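You operate a simulated robot arm through the tools that you are given. There is no shell and no other tool. Be economical: measure what you need, move in short steps, check, and stop when the job is done.

You run a simulated robot arm. Do the job below in one go: nothing can be reset, and whatever is moved stays where it is left.

JOB
Swap the plate on the single head's arm for the black plate.
Fine: switch the head off before you touch a plate and on again at the end; lay the old plate on the pale green table; don't start the machine.

The check looks at the end state, three seconds after you hand in, the way a careful person would. Anything else that was tipped, shoved, dropped, spilled or broken makes it a failure.

ROBOT AND FRAMES
A 6-joint arm with a four-finger gripper on a trunk, on a base that drives. Base frame: it is fixed to the floor where the robot stands at the start and does not move with it; the origin is under the middle of the robot, x ahead of it, y to its left, z up; the surface under the hand at the start is at about z = 73.5. Readings come in cm, degrees, newtons and seconds.
Its first joint turns from -166.0 to 166.0 degrees. Places, roughly: cylinder arm of the single head [120, 0, 90]; single head [110, 0, 130]; single machine [130, 0, 100]; tip of the cylinder arm of the single head [110, 0, 90]; top of the pale green table [80, 10, 80]. Payload 3.43 kg.
The TCP is the grasp point between the finger pads, 3 cm short of the fingertips. In the tool frame z runs along the fingers and y along their closing line. The gripper opens to 12 cm. The gripper's body begins 8.5 cm behind the TCP.
Orientation is told as [roll, pitch, yaw] about the base's x, y, z axes, in that order, counted from this pose: with the fingers straight down and closing along the base's y, the tool's x points along the base's -x, its y along +y and its z along -z.

CONTROLS
- The arm moves only by the tool nudge_tool. Its argument "commands" is a list of rows, each a list of 7 numbers: the shift along the base's x, y, z in cm, then the turn, a rotation vector about the base's x, y, z in degrees, then the gripper command, from -1 (fully open) to 1 (shut), values between in proportion. In form: [[x, y, z, rx, ry, rz, gripper], ...]. A call has 1 to 8 rows; each row shifts and turns the commanded pose from where the row before left it. Rows are played at 5 a second. More than 5 cm and 8.6 degrees between two rows, or a gripper value outside its range, and nothing of the call is played. A pose out of reach is approached as far as the arm can. The call stops where the force on the tool passes 80 N (or 10 N more than at its start, if that is more) or the arm is blocked; 0.2 s more then pass. The fingers move at their own pace and stop on an object; they squeeze with about 41 N. The grip force told is the motor's: it shows also when the fingers shut on nothing. Time passes only in rows, and 0.2 s behind the last, so rows that do not move let the fingers close. The reply holds the time, the measured pose of the TCP, the force on the tool along the base axes, the opening and the grip force, in the units named above and with some noise, with the torque about the TCP (base axes, N m) and any sound that the robot's microphone picked up.
- Cameras (640 x 400 px; columns grow to the right, rows downward): "scene" is now at [-19.9, 19.86, 124.65]; the picture's right is [0.06, -1.00, -0.00], its down [-0.25, -0.01, -0.97] and it looks along [0.97, 0.06, -0.25] (base axes); focal length 248 px, centre (320, 200). "wrist" rides on the gripper at [7.1, -1.7, -12] in the tool frame; the picture's right is [0.23, 0.97, 0.00], its down [-0.81, 0.19, -0.55] and it looks along [-0.54, 0.13, 0.83] (tool axes); focal length 275 px, centre (320, 200). There is no depth. A picture from a camera that has moved, and an enlarged one, comes with that camera's place and axes in the base frame and with its lens.
- grab_frame(camera): a new picture of that camera. It takes no simulated time.
- drive_base(legs): drives the robot by 1 to 6 legs, each [ahead, turn to the left] in cm and degrees, along the robot's own axes; the way and the turn of a leg run together, so that a leg with both is an arc; at most 150 cm and 180 degrees a leg. The arm and the cameras ride along, it lands a little off, and it stops where it bumps. It gives what a move gives.
- pan_tilt(pan, tilt): turns the head with the scene camera to pan (to the left, within 143 degrees either way) and tilt (down, from -29 to 69), counted from straight ahead of the robot. It gives what a move gives.
- enlarge(camera, box): a new picture of the part [left, top, right, bottom] of that camera's present view, enlarged. It takes no simulated time.
- job_done(): hands the job in; it is judged then, once.

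Go step by step. Nothing tells you exact positions but the pictures and the camera data: compare them with the known pose of the tool, close in by small moves and look again before you grip or let go. The budget is 120 turns and 98 pictures, counting those below and the enlarged ones. Unless the task says otherwise, let go and move clear before handing in, and close with one line.

The tools are called after "Emit:" as a command line: name --pt "numbers of a row" for each row, then --argument value for the rest, lists and objects as JSON in quotes. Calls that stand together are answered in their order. nudge_tool: Moves the arm, as the interface text tells. Its arguments: {"type":"object","properties":{"commands":{"type":"array"}},"required":["commands"]} The other tools are called the same way: drive_base (legs) drives the base; pan_tilt (pan, tilt) turns the head that bears the scene camera; grab_frame (camera) takes a picture; enlarge (camera, box) takes an enlarged picture of a part of a camera's view; job_done () hands the job in.

At the start:

```text
time_s: 0.0
tool_pos: [65.54, 32.31, 100.09]
tcp_rot: [0.0, 0.0, -0.2]
force: [-0.4, 0.3, -0.3]
torque: [0.02, -0.01, -0.03]
grip_width: 12.01
grasp_force: 0.0
robot x, y, heading: [0.06, 0.51, 0.1]
head pan, tilt: [3.3, 13.7]
```

scene: 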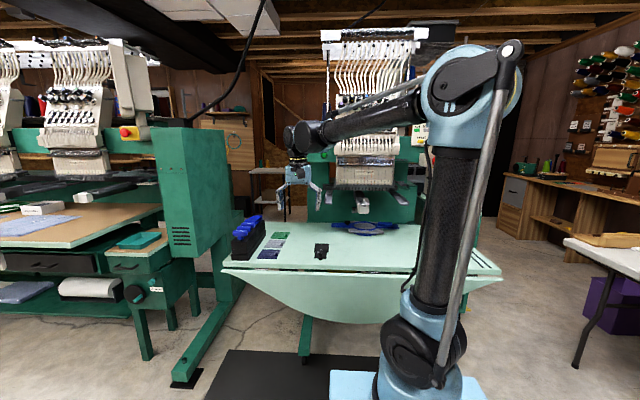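
wrist: 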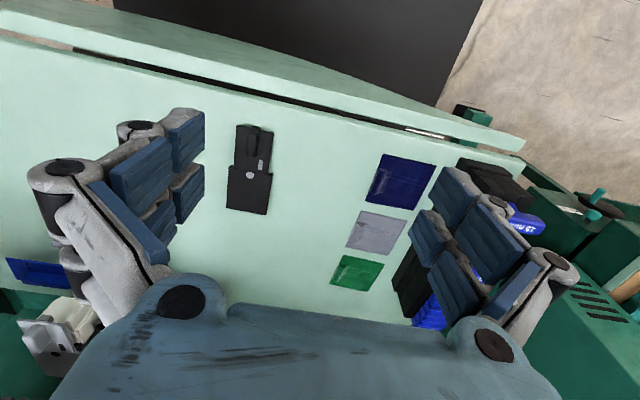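

I see an embroidery machine with a pale green table, a black plate lying on it, and the single head behind. I'll look closer at the head, its arm and the table.

Emit:
enlarge --camera "scene" --box '[220, 190, 420, 290]'

Emit:
enlarge --camera "scene" --box '[300, 20, 460, 220]'

Emit:
enlarge --camera "wrist" --box '[200, 100, 340, 240]'

```text
3.20 times, centred on (320, 240) of scene
camera zoom: at [-19.9, 19.86, 124.65], right [0.06, -1.0, 0.0], down [-0.25, -0.01, -0.97], along [0.97, 0.06, -0.25], focal length 792 px, centre (320, 72)
```

zoom: 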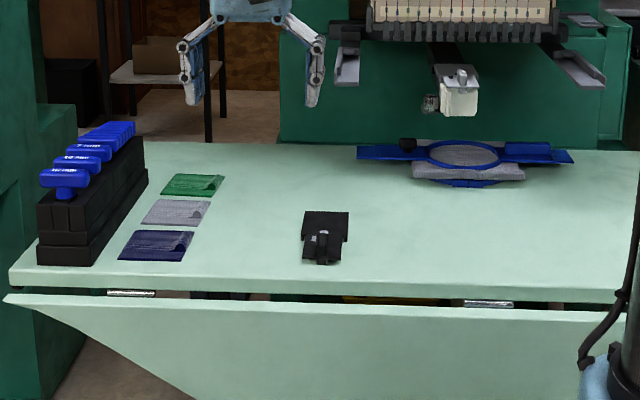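

```text
2.00 times, centred on (380, 120) of scene
camera zoom: at [-19.9, 19.86, 124.65], right [0.06, -1.0, 0.0], down [-0.25, -0.01, -0.97], along [0.97, 0.06, -0.25], focal length 495 px, centre (200, 360)
```

zoom: 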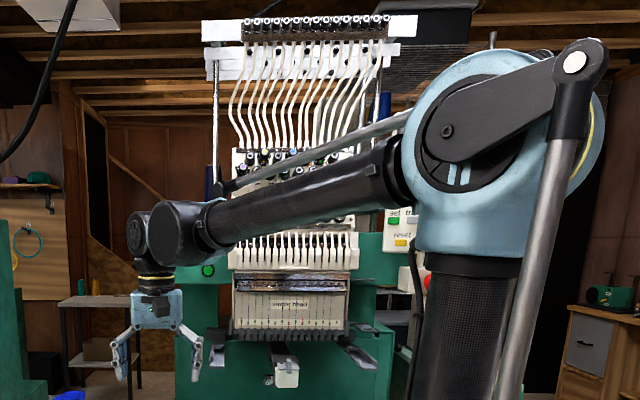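

```text
2.86 times, centred on (270, 170) of wrist
camera zoom: at [58.4, 30.59, 112.09], right [-0.23, 0.97, 0.0], down [0.81, 0.19, 0.55], along [0.54, 0.13, -0.83], focal length 786 px, centre (463, 286)
```

zoom: 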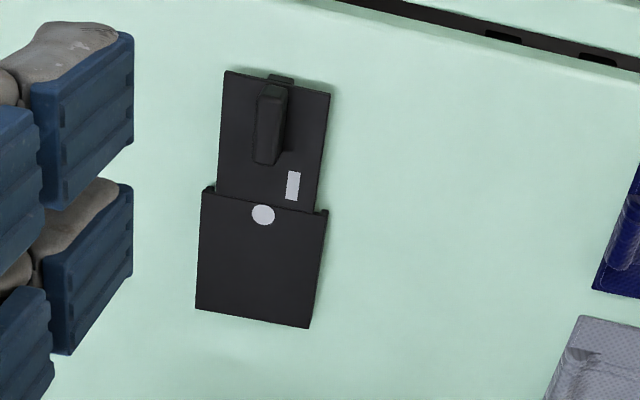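

The black plate lies near (81, 25, 74), with a handle and a light spot. Now I look at the cylinder arm's tip with its plate, the head's front, and the left side.

Emit:
enlarge --camera "scene" --box '[320, 180, 420, 243]'

Emit:
enlarge --camera "scene" --box '[300, 110, 440, 200]'

Emit:
enlarge --camera "scene" --box '[0, 40, 220, 240]'

```text
6.35 times, centred on (370, 212) of scene
camera zoom: at [-19.9, 19.86, 124.65], right [0.06, -1.0, 0.0], down [-0.25, -0.01, -0.97], along [0.97, 0.06, -0.25], focal length 1571 px, centre (2, 127)
```

zoom: 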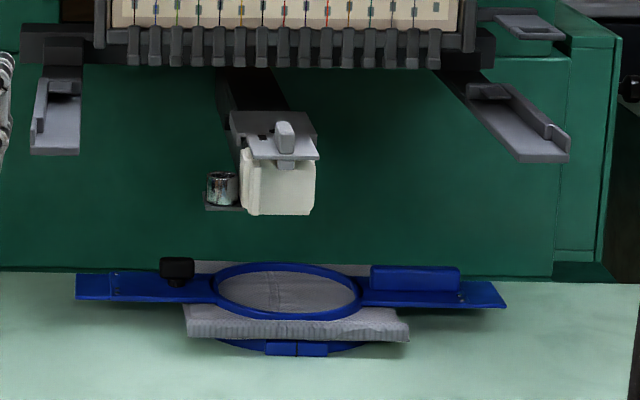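

```text
4.44 times, centred on (370, 155) of scene
camera zoom: at [-19.9, 19.86, 124.65], right [0.06, -1.0, 0.0], down [-0.25, -0.01, -0.97], along [0.97, 0.06, -0.25], focal length 1100 px, centre (98, 400)
```

zoom: 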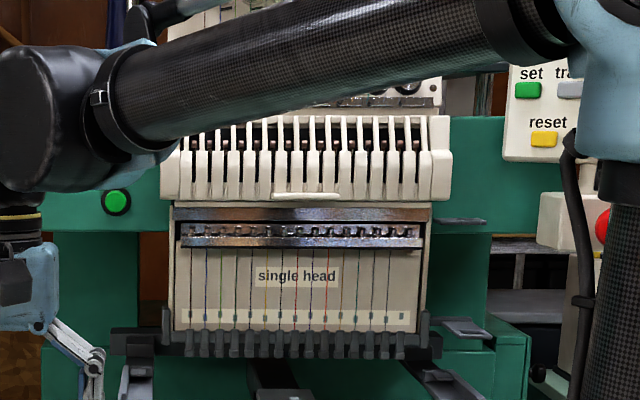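

```text
2.00 times, centred on (110, 140) of scene
camera zoom: at [-19.9, 19.86, 124.65], right [0.06, -1.0, 0.0], down [-0.25, -0.01, -0.97], along [0.97, 0.06, -0.25], focal length 495 px, centre (740, 320)
```

zoom: 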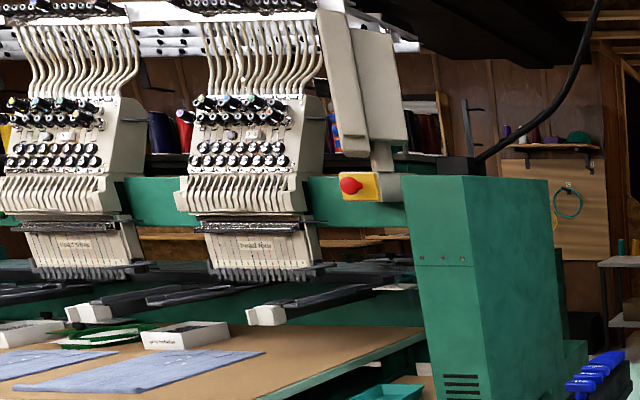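

The old plate is the grey one with a lever on the arm's tip near (110, 0, 90). The head's switch isn't visible yet because my own arm blocks the view, so I turn the base right to clear it.

Emit:
drive_base --legs '[[0, -40]]'

Emit:
pan_tilt --pan 35 --tilt 8

Emit:
grab_frame --camera "scene"

```text
time_s: 2.5
tool_pos: [69.86, -16.07, 100.61]
tcp_rot: [0.0, -0.6, -39.7]
force: [0.0, 0.6, -0.4]
torque: [0.0, 0.02, 0.0]
grip_width: 11.99
grasp_force: 0.0
robot x, y, heading: [0.87, 0.73, -39.6]
head pan, tilt: [3.3, 13.7]
```

```text
time_s: 3.4
tool_pos: [68.99, -15.25, 101.31]
tcp_rot: [0.0, -1.3, -39.7]
force: [1.2, 0.5, 0.2]
torque: [0.0, 0.02, 0.0]
grip_width: 11.99
grasp_force: 0.1
robot x, y, heading: [0.31, 0.43, -39.7]
head pan, tilt: [35.0, 8.0]
```

```text
89 pictures are left
camera scene: at [-0.85, 33.33, 125.61], right [-0.08, -1.0, -0.01], down [-0.15, 0.02, -0.99], along [0.99, -0.08, -0.15], focal length 248 px, centre (320, 200)
```

scene: 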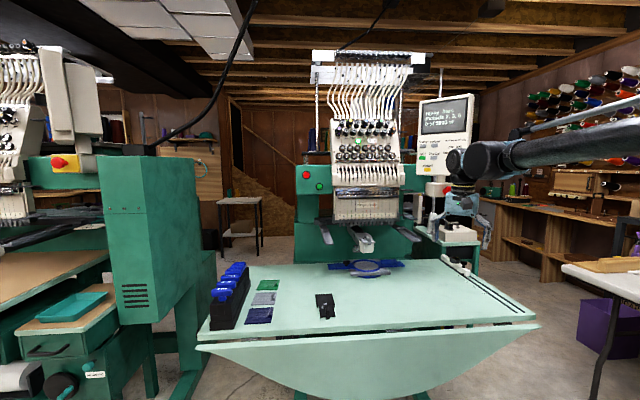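

The view is clear now. I enlarge the head and panel.

Emit:
enlarge --camera "scene" --box '[290, 90, 410, 260]'

Emit:
enlarge --camera "scene" --box '[400, 80, 480, 280]'

Emit:
enlarge --camera "scene" --box '[320, 105, 410, 165]'

```text
2.35 times, centred on (350, 175) of scene
camera zoom: at [-0.85, 33.33, 125.61], right [-0.08, -1.0, -0.01], down [-0.15, 0.02, -0.99], along [0.99, -0.08, -0.15], focal length 582 px, centre (249, 259)
```

zoom: 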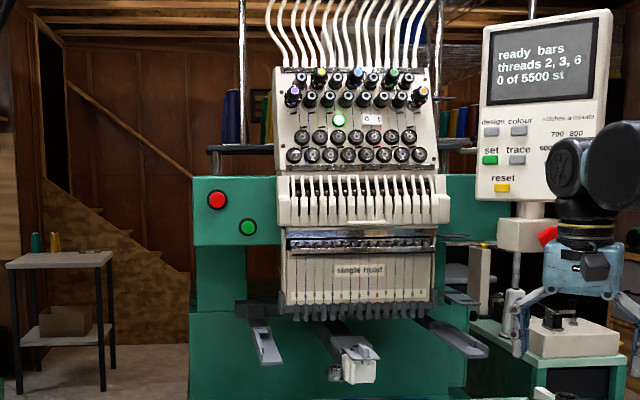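

```text
2.00 times, centred on (440, 180) of scene
camera zoom: at [-0.85, 33.33, 125.61], right [-0.08, -1.0, -0.01], down [-0.15, 0.02, -0.99], along [0.99, -0.08, -0.15], focal length 495 px, centre (80, 240)
```

zoom: 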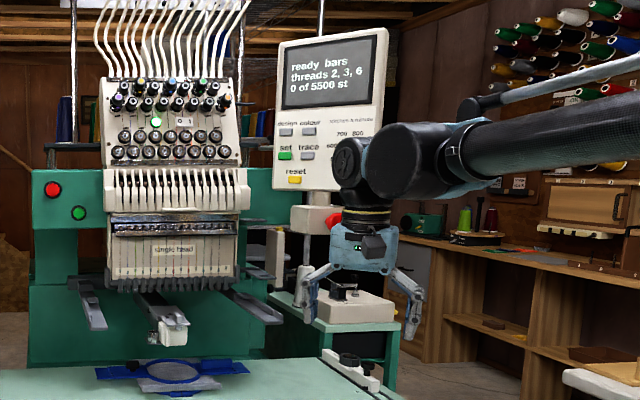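

```text
6.67 times, centred on (365, 135) of scene
camera zoom: at [-0.85, 33.33, 125.61], right [-0.08, -1.0, -0.01], down [-0.15, 0.02, -0.99], along [0.99, -0.08, -0.15], focal length 1650 px, centre (20, 633)
```

zoom: 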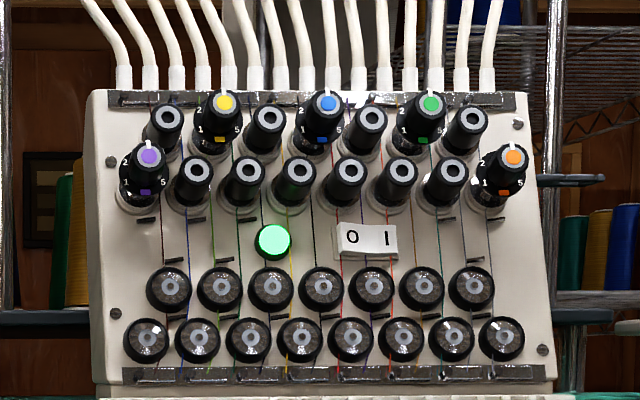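

The head's rocker switch "0 | 1" sits on the head face at about (110, 1, 135), with its green lamp lit. Before driving closer I check the clearance between my base and the table.

Emit:
pan_tilt --pan 35 --tilt 60

Emit:
grab_frame --camera "scene"

Emit:
grab_frame --camera "wrist"

```text
time_s: 4.7
tool_pos: [69.09, -15.29, 101.33]
tcp_rot: [0.0, -1.4, -39.7]
force: [0.7, -0.1, 0.7]
torque: [0.02, -0.01, 0.04]
grip_width: 11.99
grasp_force: 0.0
robot x, y, heading: [0.3, 0.71, -39.5]
head pan, tilt: [35.0, 60.0]
```

```text
85 pictures are left
camera scene: at [-3.52, 33.61, 117.88], right [-0.08, -1.0, -0.01], down [-0.87, 0.07, -0.49], along [0.49, -0.03, -0.87], focal length 248 px, centre (320, 200)
```

scene: 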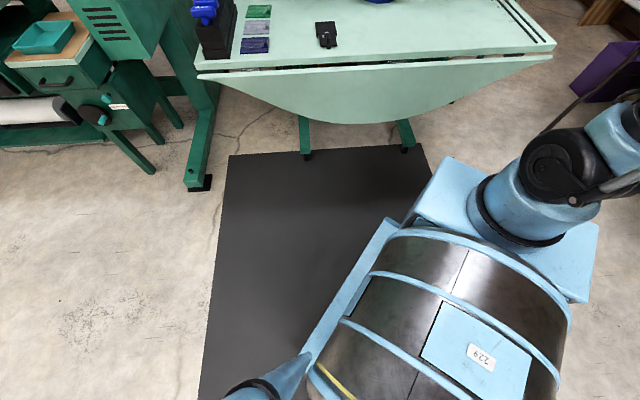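

```text
84 pictures are left
camera wrist: at [62.15, -11.88, 113.29], right [0.44, 0.9, 0.0], down [0.74, -0.36, 0.57], along [0.51, -0.26, -0.82], focal length 275 px, centre (320, 200)
```

wrist: 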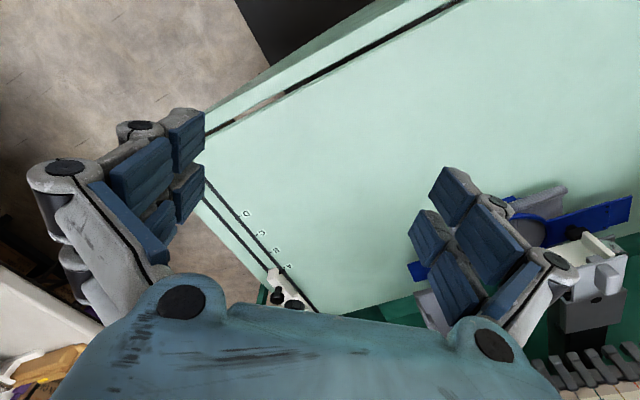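

The arm's axis sits about 22 cm ahead of the robot's middle, so the head is within reach from here without driving. I look closer at the arm tip in the wrist view.

Emit:
pan_tilt --pan 35 --tilt 10

Emit:
enlarge --camera "wrist" --box '[500, 180, 640, 400]'

Emit:
enlarge --camera "scene" --box '[320, 205, 410, 265]'

```text
time_s: 5.8
tool_pos: [68.98, -15.35, 101.37]
tcp_rot: [0.1, -1.3, -39.7]
force: [-0.2, 0.1, 0.9]
torque: [0.04, -0.02, 0.04]
grip_width: 12.0
grasp_force: 0.0
robot x, y, heading: [-0.12, 0.67, -39.9]
head pan, tilt: [35.0, 10.0]
```

```text
1.82 times, centred on (570, 290) of wrist
camera zoom: at [62.15, -11.87, 113.29], right [0.44, 0.9, 0.0], down [0.74, -0.36, 0.57], along [0.51, -0.26, -0.82], focal length 500 px, centre (-134, 36)
```

zoom: 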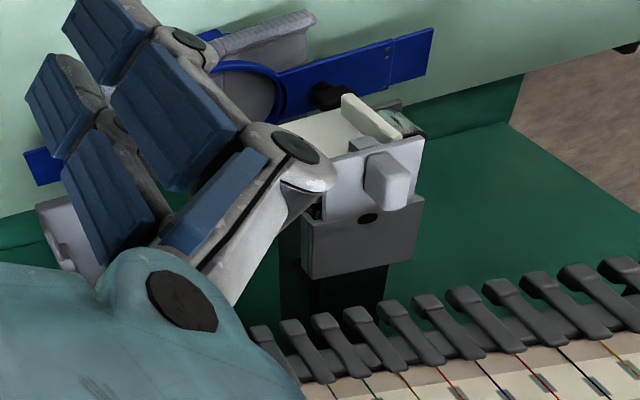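

```text
6.67 times, centred on (365, 235) of scene
camera zoom: at [-0.83, 33.33, 125.28], right [-0.08, -1.0, -0.01], down [-0.18, 0.02, -0.98], along [0.98, -0.08, -0.19], focal length 1650 px, centre (20, -33)
```

zoom: 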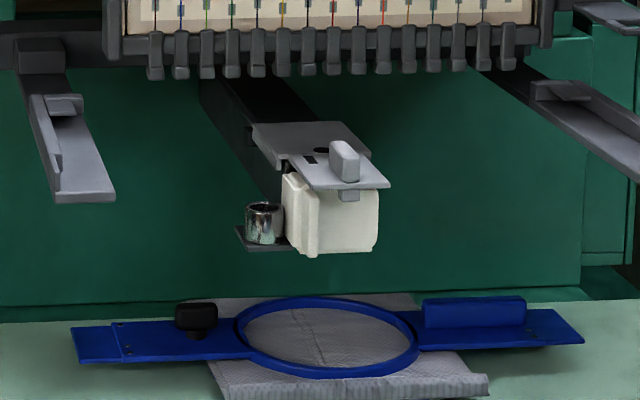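

The old plate's handle is at about (97, 5, 94), with the needle feet above and behind it at about x 104, z 97. First the switch: I raise the tool and turn it to point ahead.

Emit:
nudge_tool --pt "0 1 4 0 0 8 0.9" --pt "0 2 4.5 0 0 8 0.9" --pt "0 3 4.5 0 0 8 0.9" --pt "0 3 4.5 0 0 8 0.9" --pt "0 3 4.5 0 0 7.7 0.9" --pt "0 3 4.5 0 -8 0 0.9" --pt "0 2 4.5 0 -8 0 0.9" --pt "0 1 2 0 -8 0 0.9"

Emit:
nudge_tool --pt "0 0 0 0 -8.3 0 1" --pt "0 0 0 0 -8.3 0 1" --pt "0 0 0 0 -8.3 0 1" --pt "0 0 0 0 -8.3 0 1" --pt "0 0 0 0 -8.3 0 1" --pt "0 0 0 0 -8.3 0 1" --pt "0 0 0 0 -8.3 0 1" --pt "0 0 0 0 -6.6 0 1"

Emit:
grab_frame --camera "wrist"

Emit:
grab_frame --camera "scene"

```text
refused: row 3 steps farther than a row can; nothing moved
```

```text
time_s: 7.6
tool_pos: [69.0, -15.53, 101.29]
tcp_rot: [54.9, -44.8, -64.4]
force: [0.4, 0.0, -0.1]
torque: [-0.03, -0.02, -0.02]
grip_width: 0.0
grasp_force: 33.5
robot x, y, heading: [0.39, 0.71, -39.3]
head pan, tilt: [35.0, 10.0]
```

```text
81 pictures are left
camera wrist: at [55.33, -12.1, 100.3], right [0.19, 0.9, 0.4], down [-0.2, -0.36, 0.91], along [0.96, -0.26, 0.11], focal length 275 px, centre (320, 200)
```

wrist: 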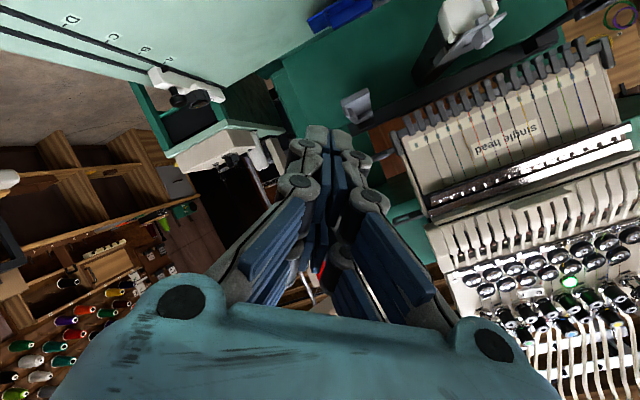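

```text
80 pictures are left
camera scene: at [-0.83, 33.34, 125.28], right [-0.08, -1.0, -0.01], down [-0.18, 0.02, -0.98], along [0.98, -0.08, -0.18], focal length 248 px, centre (320, 200)
```

scene: 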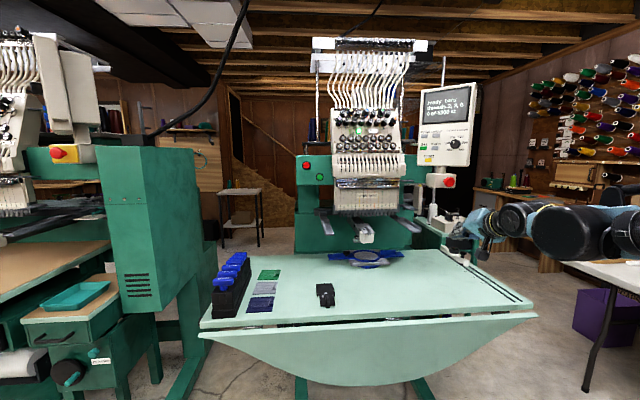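

The first block was refused and only the tilt was played; nothing was touched. I finish the turn to point straight ahead while rising.

Emit:
nudge_tool --pt "0.5 2.15 4.15 0 -8.3 0 1" --pt "0.5 2.15 4.15 0 -8.3 0 1" --pt "0.5 2.15 4.15 0 -8.4 0 1" --pt "0.5 2.15 4.15 -8 0 0 1" --pt "0.5 2.15 4.15 -8 0 0 1" --pt "0.5 2.15 4.15 -8 0 0 1" --pt "0.5 2.15 4.15 -8 0 0 1" --pt "0.5 2.15 4.15 -7.7 0 0 1"

Emit:
grab_frame --camera "wrist"

Emit:
grab_frame --camera "scene"

```text
time_s: 9.4
tool_pos: [72.82, 1.78, 134.76]
tcp_rot: [179.8, -88.9, 179.8]
force: [0.1, 0.7, 0.7]
torque: [-0.01, -0.01, 0.01]
grip_width: 0.02
grasp_force: 33.0
robot x, y, heading: [0.1, 0.71, -39.8]
head pan, tilt: [35.0, 10.0]
```

```text
79 pictures are left
camera wrist: at [60.84, 0.11, 127.41], right [0.01, 0.97, -0.23], down [-0.57, 0.19, 0.8], along [0.82, 0.12, 0.55], focal length 275 px, centre (320, 200)
```

wrist: 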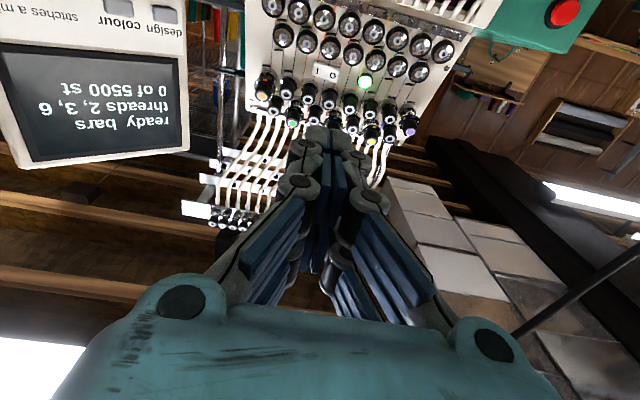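

```text
78 pictures are left
camera scene: at [-0.83, 33.33, 125.29], right [-0.08, -1.0, -0.01], down [-0.18, 0.02, -0.98], along [0.98, -0.08, -0.18], focal length 248 px, centre (320, 200)
```

scene: 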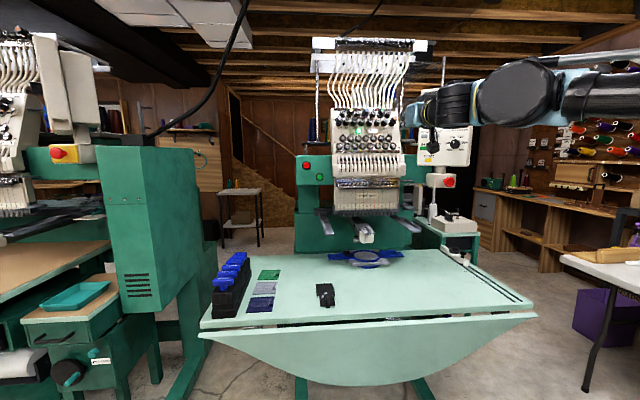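

The two views put the rocker at about (105.8, 2.1, 134.6), with its "0" half on the +y side. I zoom in to check the details around it.

Emit:
enlarge --camera "wrist" --box '[255, 20, 415, 150]'

Emit:
enlarge --camera "scene" --box '[325, 95, 445, 175]'

```text
3.08 times, centred on (335, 85) of wrist
camera zoom: at [60.84, 0.11, 127.41], right [0.01, 0.97, -0.23], down [-0.57, 0.19, 0.8], along [0.82, 0.12, 0.55], focal length 847 px, centre (274, 554)
```

zoom: 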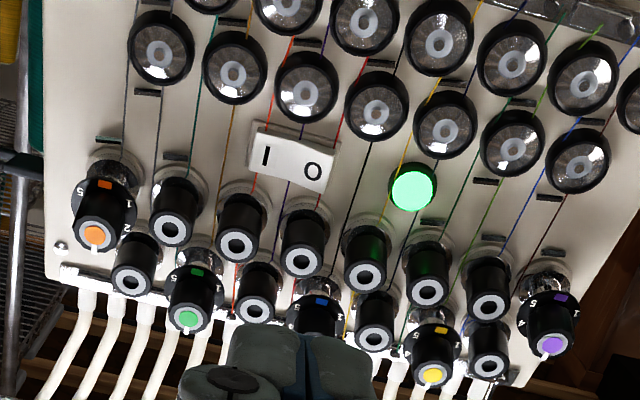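

```text
5.00 times, centred on (385, 135) of scene
camera zoom: at [-0.83, 33.33, 125.29], right [-0.08, -1.0, -0.01], down [-0.18, 0.02, -0.98], along [0.98, -0.08, -0.18], focal length 1237 px, centre (-5, 525)
```

zoom: 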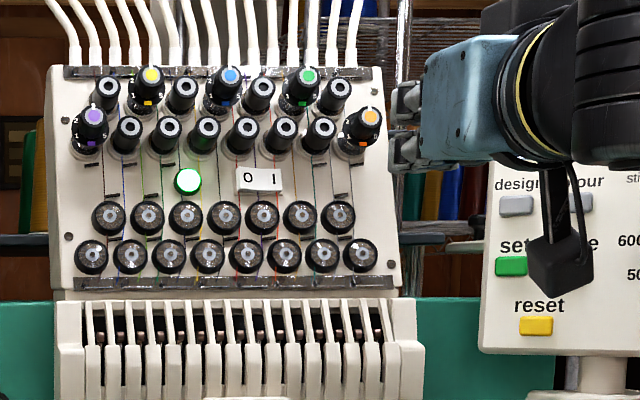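

I advance toward the "0" half, stopping about 5 cm short to check alignment.

Emit:
nudge_tool --pt "4 0.8 0 0 0 0 1" --pt "4 0.8 0 0 0 0 1" --pt "4.5 0 0 0 0 0 1" --pt "4.5 0 0 0 0 0 1" --pt "4 0 0 0 0 0 1" --pt "2 0 0 0 0 0 1" --pt "1 0 0 0 0 0 1" --pt "0 0 0 0 0 0 1"

Emit:
grab_frame --camera "wrist"

Emit:
enlarge --camera "scene" --box '[325, 95, 445, 175]'

```text
time_s: 11.2
tool_pos: [97.11, 3.35, 134.45]
tcp_rot: [176.2, -88.8, -176.4]
force: [-0.7, -0.3, 0.5]
torque: [0.0, 0.0, -0.01]
grip_width: 0.01
grasp_force: 33.5
robot x, y, heading: [0.17, 0.56, -40.0]
head pan, tilt: [35.0, 10.0]
```

```text
75 pictures are left
camera wrist: at [85.14, 1.69, 127.16], right [0.01, 0.97, -0.23], down [-0.57, 0.19, 0.8], along [0.82, 0.12, 0.55], focal length 275 px, centre (320, 200)
```

wrist: 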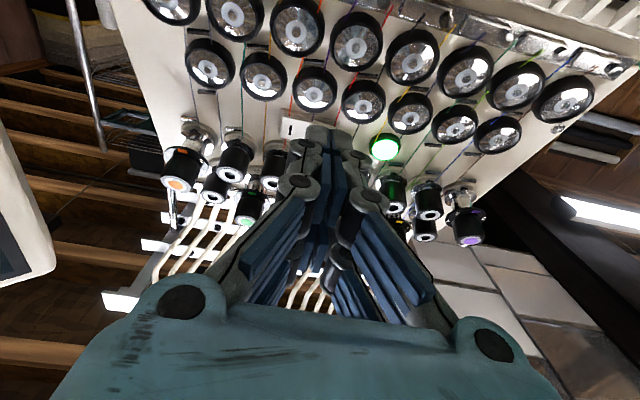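

```text
5.00 times, centred on (385, 135) of scene
camera zoom: at [-0.82, 33.34, 125.28], right [-0.08, -1.0, -0.01], down [-0.18, 0.02, -0.98], along [0.98, -0.08, -0.18], focal length 1237 px, centre (-5, 525)
```

zoom: 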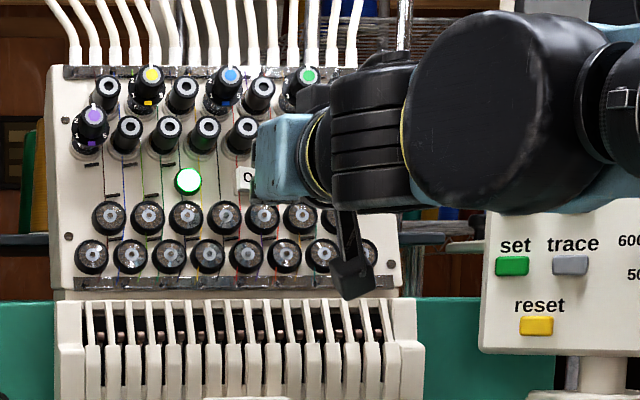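

Emit:
enlarge --camera "wrist" --box '[250, 90, 410, 190]'

```text
4.00 times, centred on (330, 140) of wrist
camera zoom: at [85.14, 1.69, 127.16], right [0.01, 0.97, -0.23], down [-0.57, 0.19, 0.8], along [0.82, 0.12, 0.55], focal length 1101 px, centre (280, 440)
```

zoom: 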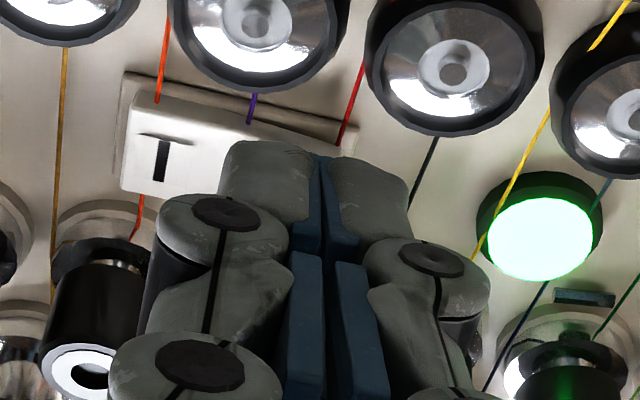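

Aligned; I shift 0.6 cm further toward the outer edge of "0" and close in.

Emit:
nudge_tool --pt "0 0.6 0 0 0 0 1" --pt "1.5 0 0 0 0 0 1" --pt "1.5 0 0 0 0 0 1" --pt "1 0 0 0 0 0 1" --pt "0.4 0 0 0 0 0 1" --pt "0 0 0 0 0 0 1"

Emit:
enlarge --camera "wrist" --box '[250, 90, 410, 190]'

```text
time_s: 12.5
tool_pos: [99.78, 5.13, 135.46]
tcp_rot: [-167.6, -88.2, 167.5]
force: [-0.1, 0.6, 0.0]
torque: [0.04, 0.06, -0.03]
grip_width: 0.01
grasp_force: 33.4
robot x, y, heading: [0.46, 0.61, -39.6]
head pan, tilt: [35.0, 10.0]
stopped in row 6: the force on the tool passed its limit at 86 N (the readings are from after the stop); the commanded pose is now the measured one
```

```text
4.00 times, centred on (330, 140) of wrist
camera zoom: at [87.94, 3.36, 128.1], right [0.01, 0.97, -0.24], down [-0.58, 0.2, 0.79], along [0.82, 0.13, 0.56], focal length 1101 px, centre (280, 440)
```

zoom: 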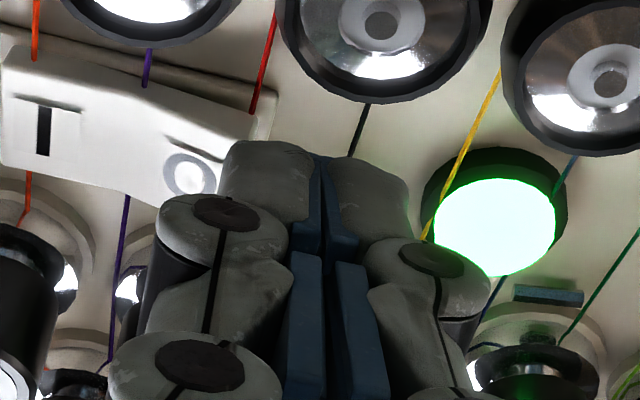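

The fingers hit with a hard stop and were bounced off; the lamp is still on, and the "0" half is the raised one. I back off, realign over the "0" at y 3.5 and approach slowly.

Emit:
nudge_tool --pt "-1.5 0 0 0 0 0 1" --pt "0 -1.6 -0.8 0 0 0 1" --pt "0 0 0 0 0 0 1" --pt "0.5 0 0 0 0 0 1" --pt "0.5 0 0 0 0 0 1" --pt "0 0 0 0 0 0 1"

Emit:
enlarge --camera "wrist" --box '[250, 90, 410, 190]'

Emit:
enlarge --camera "scene" --box '[325, 95, 445, 175]'

```text
time_s: 13.9
tool_pos: [99.59, 3.56, 134.54]
tcp_rot: [-169.1, -88.3, 168.9]
force: [0.6, 0.1, 0.0]
torque: [0.01, -0.04, 0.0]
grip_width: 0.01
grasp_force: 32.8
robot x, y, heading: [0.21, 0.96, -39.9]
head pan, tilt: [35.0, 10.0]
```

```text
4.00 times, centred on (330, 140) of wrist
camera zoom: at [87.61, 1.74, 127.13], right [0.01, 0.97, -0.24], down [-0.58, 0.2, 0.79], along [0.82, 0.13, 0.56], focal length 1101 px, centre (280, 440)
```

zoom: 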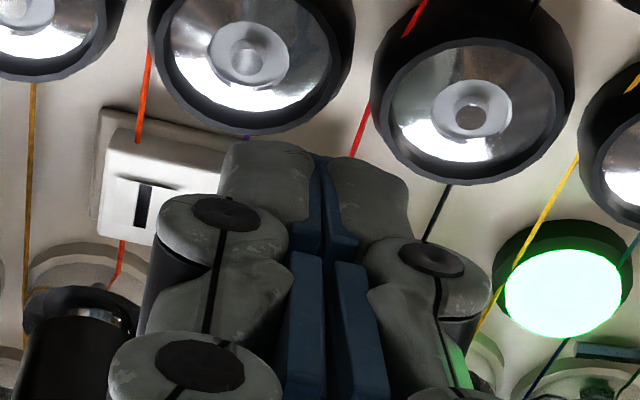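

```text
5.00 times, centred on (385, 135) of scene
camera zoom: at [-0.85, 33.36, 125.28], right [-0.08, -1.0, -0.01], down [-0.18, 0.02, -0.98], along [0.98, -0.08, -0.18], focal length 1237 px, centre (-5, 525)
```

zoom: 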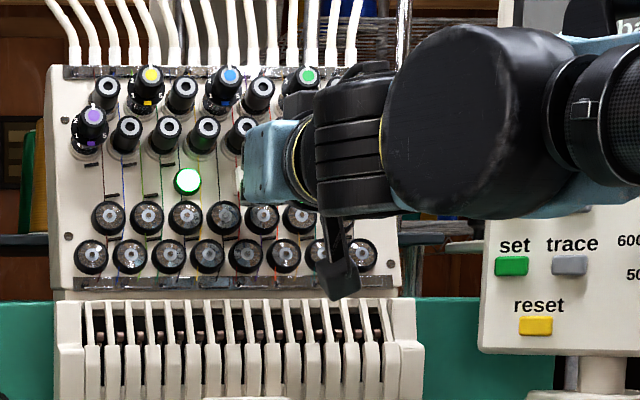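

Emit:
nudge_tool --pt "0.4 0 0 0 0 0 1" --pt "0.4 0 0 0 0 0 1" --pt "0.4 0 0 0 0 0 1" --pt "0.3 0 0 0 0 0 1" --pt "0.3 0 0 0 0 0 1" --pt "0.2 0 0 0 0 0 1"

Emit:
enlarge --camera "wrist" --box '[250, 90, 410, 190]'

```text
time_s: 15.2
tool_pos: [99.84, 4.55, 135.49]
tcp_rot: [-161.5, -87.6, 161.2]
force: [-0.7, 0.6, 0.8]
torque: [0.0, 0.06, -0.05]
grip_width: 0.0
grasp_force: 34.0
robot x, y, heading: [0.28, 1.02, -39.4]
head pan, tilt: [35.0, 10.0]
stopped in row 6: the force on the tool passed its limit at 85 N (the readings are from after the stop); the commanded pose is now the measured one
```

```text
4.00 times, centred on (330, 140) of wrist
camera zoom: at [88.01, 2.78, 127.97], right [0.01, 0.97, -0.24], down [-0.58, 0.2, 0.79], along [0.81, 0.13, 0.57], focal length 1101 px, centre (280, 440)
```

zoom: 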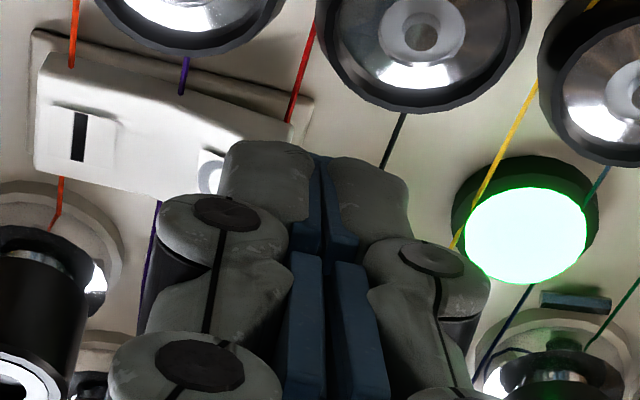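

The contact is at the rocker's depth, but it is unclear whether it moved. I back off to look at it unobstructed.

Emit:
nudge_tool --pt "-3 0 0 0 0 0 1" --pt "-3 -2 -0.5 0 0 0 1" --pt "-4 -3 -0.5 0 0 0 1" --pt "-4 -2 0 0 0 0 1" --pt "-4 0 0 0 0 0 1" --pt "0 0 0 0 0 0 1"

Emit:
enlarge --camera "wrist" --box '[300, 50, 460, 150]'

Emit:
enlarge --camera "scene" --box '[340, 115, 390, 146]'

```text
refused: row 3 steps farther than a row can; nothing moved
```

```text
4.00 times, centred on (380, 100) of wrist
camera zoom: at [88.01, 2.78, 127.97], right [0.01, 0.97, -0.24], down [-0.58, 0.2, 0.79], along [0.81, 0.13, 0.57], focal length 1101 px, centre (80, 600)
```

zoom: 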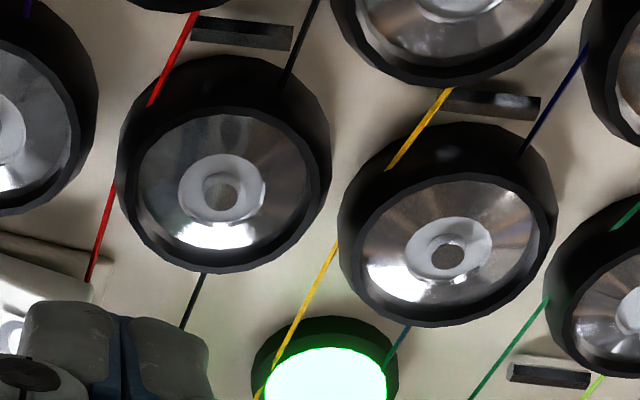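

```text
12.80 times, centred on (365, 130) of scene
camera zoom: at [-0.93, 33.4, 125.28], right [-0.08, -1.0, -0.01], down [-0.18, 0.02, -0.98], along [0.98, -0.08, -0.18], focal length 3168 px, centre (-256, 1090)
```

zoom: 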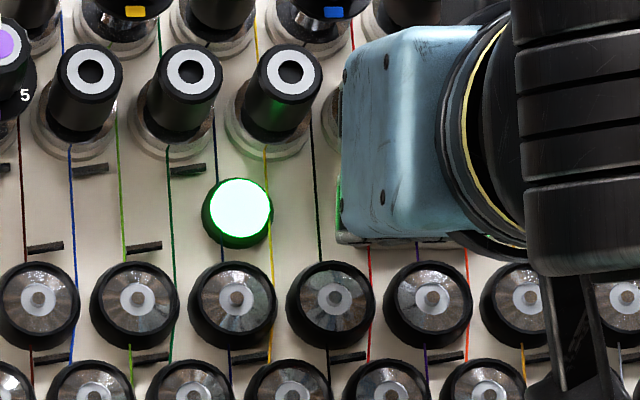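

Emit:
nudge_tool --pt "-3 0 0 0 0 0 1" --pt "-3 -2 -0.3 0 0 0 1" --pt "-3 -3 -0.3 0 0 0 1" --pt "-3 -3 0 0 0 0 1" --pt "-4 0 0 0 0 0 1" --pt "0 0 0 0 0 0 1"

Emit:
enlarge --camera "wrist" --box '[300, 30, 460, 130]'

Emit:
enlarge --camera "scene" --box '[340, 115, 390, 146]'

```text
time_s: 16.6
tool_pos: [83.78, -3.56, 134.69]
tcp_rot: [-162.2, -87.7, 162.0]
force: [0.5, -0.7, -0.5]
torque: [0.01, 0.0, 0.03]
grip_width: 0.0
grasp_force: 33.4
robot x, y, heading: [0.23, 0.61, -39.5]
head pan, tilt: [35.0, 10.0]
```

```text
4.00 times, centred on (380, 80) of wrist
camera zoom: at [72.1, -5.29, 127.14], right [0.01, 0.97, -0.24], down [-0.58, 0.2, 0.79], along [0.81, 0.13, 0.57], focal length 1101 px, centre (80, 680)
```

zoom: 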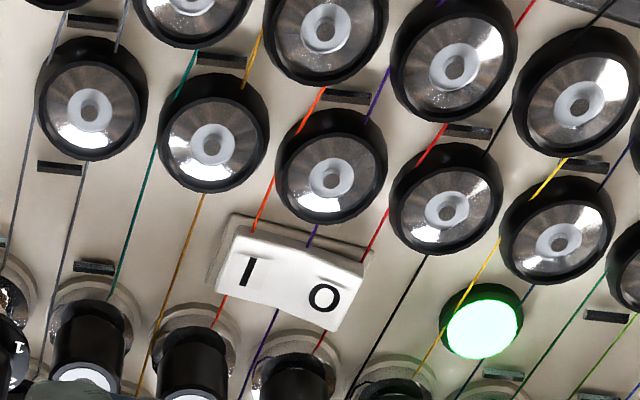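

```text
12.80 times, centred on (365, 130) of scene
camera zoom: at [-0.92, 33.37, 125.29], right [-0.08, -1.0, -0.01], down [-0.18, 0.02, -0.98], along [0.98, -0.08, -0.18], focal length 3168 px, centre (-256, 1090)
```

zoom: 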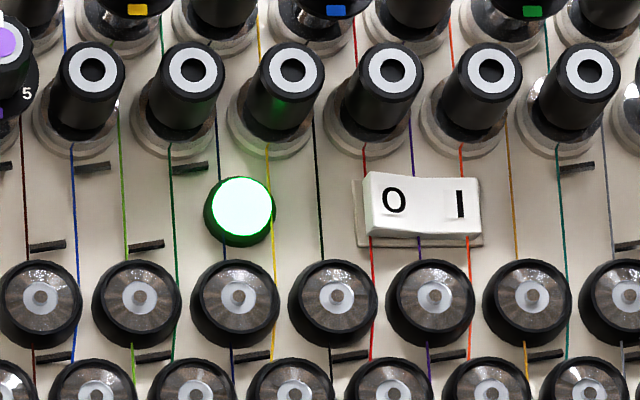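

Triangulation shows why it stopped: the disc below the rocker reaches up to z 133.2, so my fingers were riding on its rim. The clear slot is z 133.2–137.4, so I level the tool and come in at z 135.4, y 3.7.

Emit:
nudge_tool --pt "0 3.6 0.4 0 -1.1 0 1" --pt "0 3.6 0.3 0 -1.1 0 1" --pt "4 0 0 0 0 0 1" --pt "4 0 0 0 0 0 1" --pt "4 0 0 0 0 0 1" --pt "3 0 0 0 0 0 1" --pt "0 0 0 0 0 0 1"

Emit:
enlarge --camera "wrist" --box '[250, 90, 410, 190]'

```text
time_s: 18.2
tool_pos: [99.1, 3.67, 135.26]
tcp_rot: [-170.7, -85.6, 170.4]
force: [0.3, -0.6, -0.1]
torque: [-0.01, 0.01, -0.02]
grip_width: 0.01
grasp_force: 33.2
robot x, y, heading: [0.19, 0.7, -39.5]
head pan, tilt: [35.0, 10.0]
```

```text
4.00 times, centred on (330, 140) of wrist
camera zoom: at [87.59, 1.99, 127.38], right [0.02, 0.97, -0.24], down [-0.61, 0.2, 0.76], along [0.79, 0.13, 0.6], focal length 1101 px, centre (280, 440)
```

zoom: 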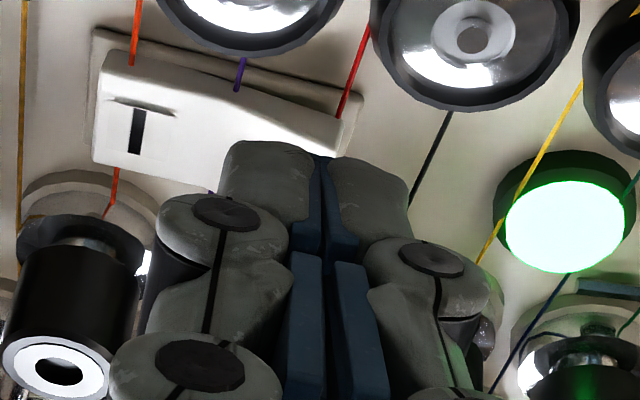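

I rotated the wrong way (now 4° up); correct that and creep in.

Emit:
nudge_tool --pt "0 0 0 0 4.2 0 1" --pt "0.5 0 0.1 0 0 0 1" --pt "0.5 0 0 0 0 0 1" --pt "0.3 0 0 0 0 0 1" --pt "0.3 0 0 0 0 0 1" --pt "0.3 0 0 0 0 0 1" --pt "0.3 0 0 0 0 0 1" --pt "0 0 0 0 0 0 1"

Emit:
enlarge --camera "wrist" --box '[250, 90, 410, 190]'

```text
time_s: 19.4
tool_pos: [99.11, 4.64, 136.29]
tcp_rot: [-123.4, -88.7, 123.3]
force: [0.2, -1.0, -0.6]
torque: [-0.01, -0.1, 0.13]
grip_width: 0.0
grasp_force: 33.3
robot x, y, heading: [0.08, 0.94, -39.6]
head pan, tilt: [35.0, 10.0]
stopped in row 6: the force on the tool passed its limit at 90 N (the readings are from after the stop); the commanded pose is now the measured one
```

```text
4.00 times, centred on (330, 140) of wrist
camera zoom: at [87.11, 2.85, 129.01], right [0.0, 0.97, -0.25], down [-0.56, 0.21, 0.8], along [0.83, 0.14, 0.55], focal length 1101 px, centre (280, 440)
```

zoom: 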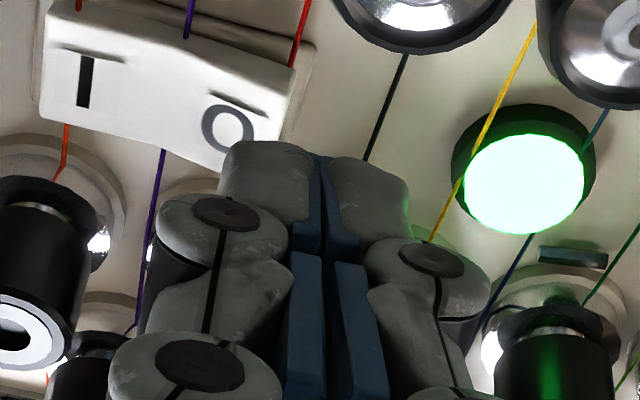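

The stop depth (tip at x≈104) matches the raised "0" face itself, so I'm pressing the switch but too abruptly. I realign slightly further out and press in much slower steps.

Emit:
nudge_tool --pt "0 -0.5 -1.1 0 0 0 1" --pt "0 0 0 0 0 0 1" --pt "0.5 0 0 0 0 0 1" --pt "0.5 0 0 0 0 0 1" --pt "0 0 0 0 0 0 1"

Emit:
nudge_tool --pt "0.1 0 0 0 0 0 1" --pt "0.1 0 0 0 0 0 1" --pt "0.1 0 0 0 0 0 1" --pt "0.1 0 0 0 0 0 1" --pt "0.1 0 0 0 0 0 1" --pt "0.1 0 0 0 0 0 1" --pt "0.1 0 0 0 0 0 1" --pt "0.1 0 0 0 0 0 1"

Emit:
enlarge --camera "wrist" --box '[250, 90, 410, 190]'

```text
time_s: 20.6
tool_pos: [100.07, 4.2, 135.15]
tcp_rot: [-123.6, -88.6, 123.6]
force: [-0.2, -1.3, -0.3]
torque: [0.0, 0.02, -0.03]
grip_width: 0.0
grasp_force: 33.5
robot x, y, heading: [0.04, 0.58, -39.5]
head pan, tilt: [35.0, 10.0]
```

```text
time_s: 21.9
tool_pos: [99.13, 5.26, 135.89]
tcp_rot: [-129.5, -88.1, 129.7]
force: [3.7, -0.6, -1.9]
torque: [0.02, -0.16, 0.11]
grip_width: 0.0
grasp_force: 33.9
robot x, y, heading: [0.25, 0.59, -39.7]
head pan, tilt: [35.0, 10.0]
stopped in row 6: the force on the tool passed its limit at 83 N (the readings are from after the stop); the commanded pose is now the measured one
```

```text
4.00 times, centred on (330, 140) of wrist
camera zoom: at [87.25, 3.38, 128.56], right [0.0, 0.97, -0.26], down [-0.57, 0.21, 0.79], along [0.82, 0.14, 0.55], focal length 1101 px, centre (280, 440)
```

zoom: 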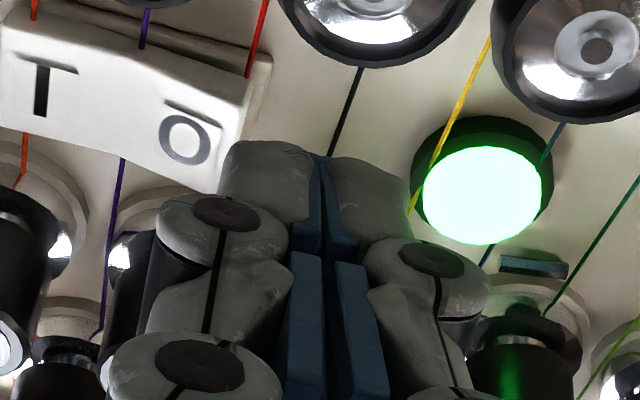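

I'll creep to light contact and read the force direction and view there, rather than overrun.

Emit:
nudge_tool --pt "-0.5 -0.6 -0.3 0 0 0 1" --pt "0 -0.6 -0.5 0 0 0 1" --pt "0 0 0 0 0 0 1" --pt "0.8 0 0 0 0 0 1" --pt "0.8 0 0 0 0 0 1" --pt "0.2 0 0 0 0 0 1" --pt "0 0 0 0 0 0 1"

Emit:
nudge_tool --pt "0.1 0 0 0 0 0 1" --pt "0.1 0 0 0 0 0 1"

Emit:
nudge_tool --pt "0.1 0 0 0 0 0 1" --pt "0.1 0 0 0 0 0 1"

Emit:
enlarge --camera "wrist" --box '[250, 90, 410, 190]'

Emit:
enlarge --camera "scene" --box '[340, 100, 420, 150]'

```text
time_s: 23.5
tool_pos: [100.3, 4.04, 135.1]
tcp_rot: [-131.5, -88.2, 131.6]
force: [-35.7, -3.9, -32.3]
torque: [0.14, 0.02, -0.13]
grip_width: 0.0
grasp_force: 33.6
robot x, y, heading: [-0.17, 1.08, -39.6]
head pan, tilt: [35.0, 10.0]
```

```text
time_s: 23.9
tool_pos: [99.18, 5.19, 135.83]
tcp_rot: [-134.1, -87.4, 134.3]
force: [2.4, -1.0, -1.5]
torque: [0.01, -0.18, 0.05]
grip_width: 0.0
grasp_force: 33.2
robot x, y, heading: [0.17, 0.46, -39.7]
head pan, tilt: [35.0, 10.0]
stopped in row 2: the force on the tool passed its limit at 88 N (the readings are from after the stop); the commanded pose is now the measured one
```

```text
time_s: 24.5
tool_pos: [99.3, 5.08, 135.92]
tcp_rot: [-134.3, -87.6, 134.5]
force: [-0.5, 0.4, -0.3]
torque: [-0.02, 0.02, 0.0]
grip_width: 0.0
grasp_force: 33.9
robot x, y, heading: [0.26, 0.45, -40.0]
head pan, tilt: [35.0, 10.0]
```

```text
4.00 times, centred on (330, 140) of wrist
camera zoom: at [87.46, 3.16, 128.44], right [0.01, 0.97, -0.26], down [-0.58, 0.22, 0.79], along [0.82, 0.15, 0.56], focal length 1101 px, centre (280, 440)
```

zoom: 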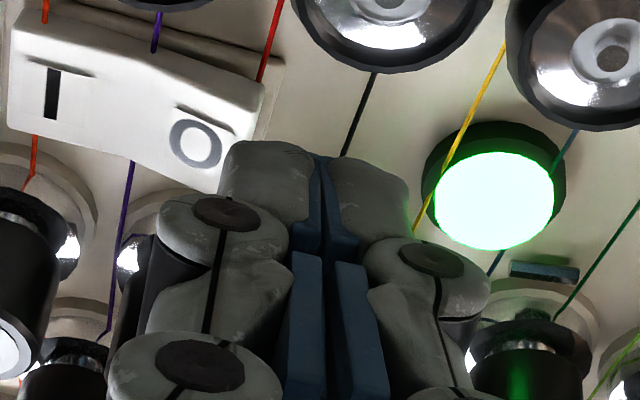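

```text
8.00 times, centred on (380, 125) of scene
camera zoom: at [-0.95, 33.4, 125.28], right [-0.08, -1.0, -0.01], down [-0.18, 0.02, -0.98], along [0.98, -0.08, -0.18], focal length 1980 px, centre (-160, 800)
```

zoom: 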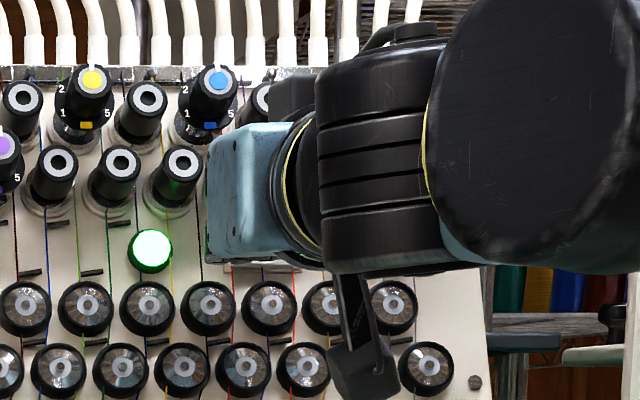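

The contact force points back and down, so the fingers are hitting the post above, meaning the fingers are taller than assumed. I retreat and look at the closed fingers from the side to learn their real profile.

Emit:
nudge_tool --pt "-3 0 -0.5 0 0 0 1" --pt "-4.8 0 0 0 0 0 1" --pt "-4.8 0 0 0 0 0 1" --pt "-4.8 0 0 0 0 0 1" --pt "-4.8 0 0 0 0 -8 1" --pt "-4.8 0 0 0 0 -8 1" --pt "-4.8 0 0 0 0 -8 1" --pt "-4.8 0 0 0 0 -8 1"

Emit:
grab_frame --camera "scene"

```text
time_s: 26.3
tool_pos: [62.84, 5.25, 135.5]
tcp_rot: [-132.9, -87.6, 101.0]
force: [0.7, 1.3, -0.1]
torque: [0.0, 0.0, 0.06]
grip_width: 0.0
grasp_force: 33.0
robot x, y, heading: [-0.52, 0.63, -39.5]
head pan, tilt: [35.0, 10.0]
```

```text
59 pictures are left
camera scene: at [-0.94, 33.4, 125.29], right [-0.08, -1.0, -0.01], down [-0.18, 0.02, -0.98], along [0.98, -0.08, -0.18], focal length 248 px, centre (320, 200)
```

scene: 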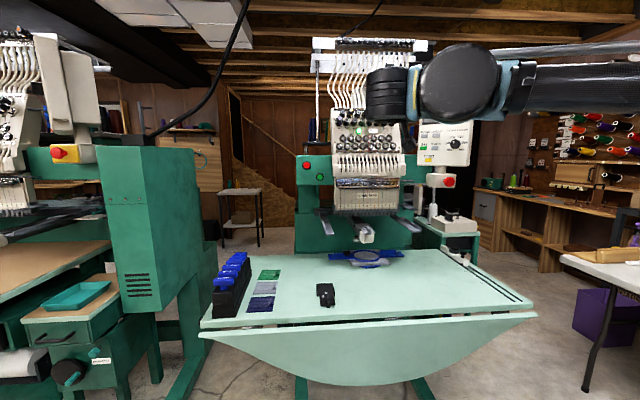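

Emit:
nudge_tool --pt "0 0 0 0 0 8.5 1" --pt "0 0 0 0 0 8.5 1" --pt "0 0 0 0 0 8.5 1" --pt "0 0 0 0 0 8.5 1" --pt "0 0 0 0 0 8.5 1" --pt "0 0 0 0 0 8.5 1" --pt "0 0 0 0 0 8.5 1" --pt "0 0 0 0 0 8.5 1"

Emit:
enlarge --camera "scene" --box '[340, 70, 500, 220]'

```text
time_s: 28.1
tool_pos: [62.85, 5.02, 135.47]
tcp_rot: [-134.1, -87.4, 170.4]
force: [-0.3, -0.3, 1.3]
torque: [-0.02, 0.04, -0.07]
grip_width: 0.0
grasp_force: 33.2
out of reach, approached as far as the arm can: row 7
robot x, y, heading: [0.4, 0.72, -39.7]
head pan, tilt: [35.0, 10.0]
```

```text
2.67 times, centred on (420, 145) of scene
camera zoom: at [-0.96, 33.41, 125.28], right [-0.08, -1.0, -0.01], down [-0.18, 0.02, -0.98], along [0.98, -0.08, -0.18], focal length 660 px, centre (53, 347)
```

zoom: 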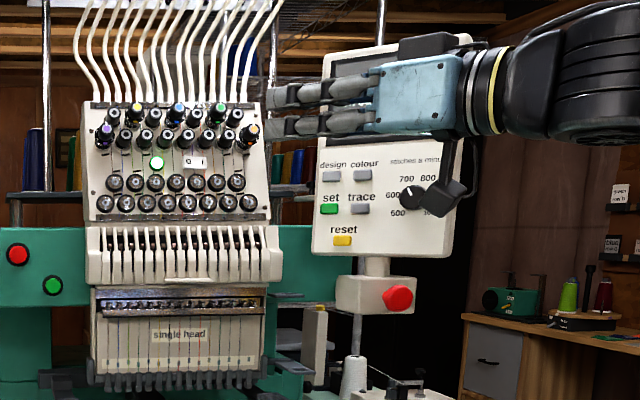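

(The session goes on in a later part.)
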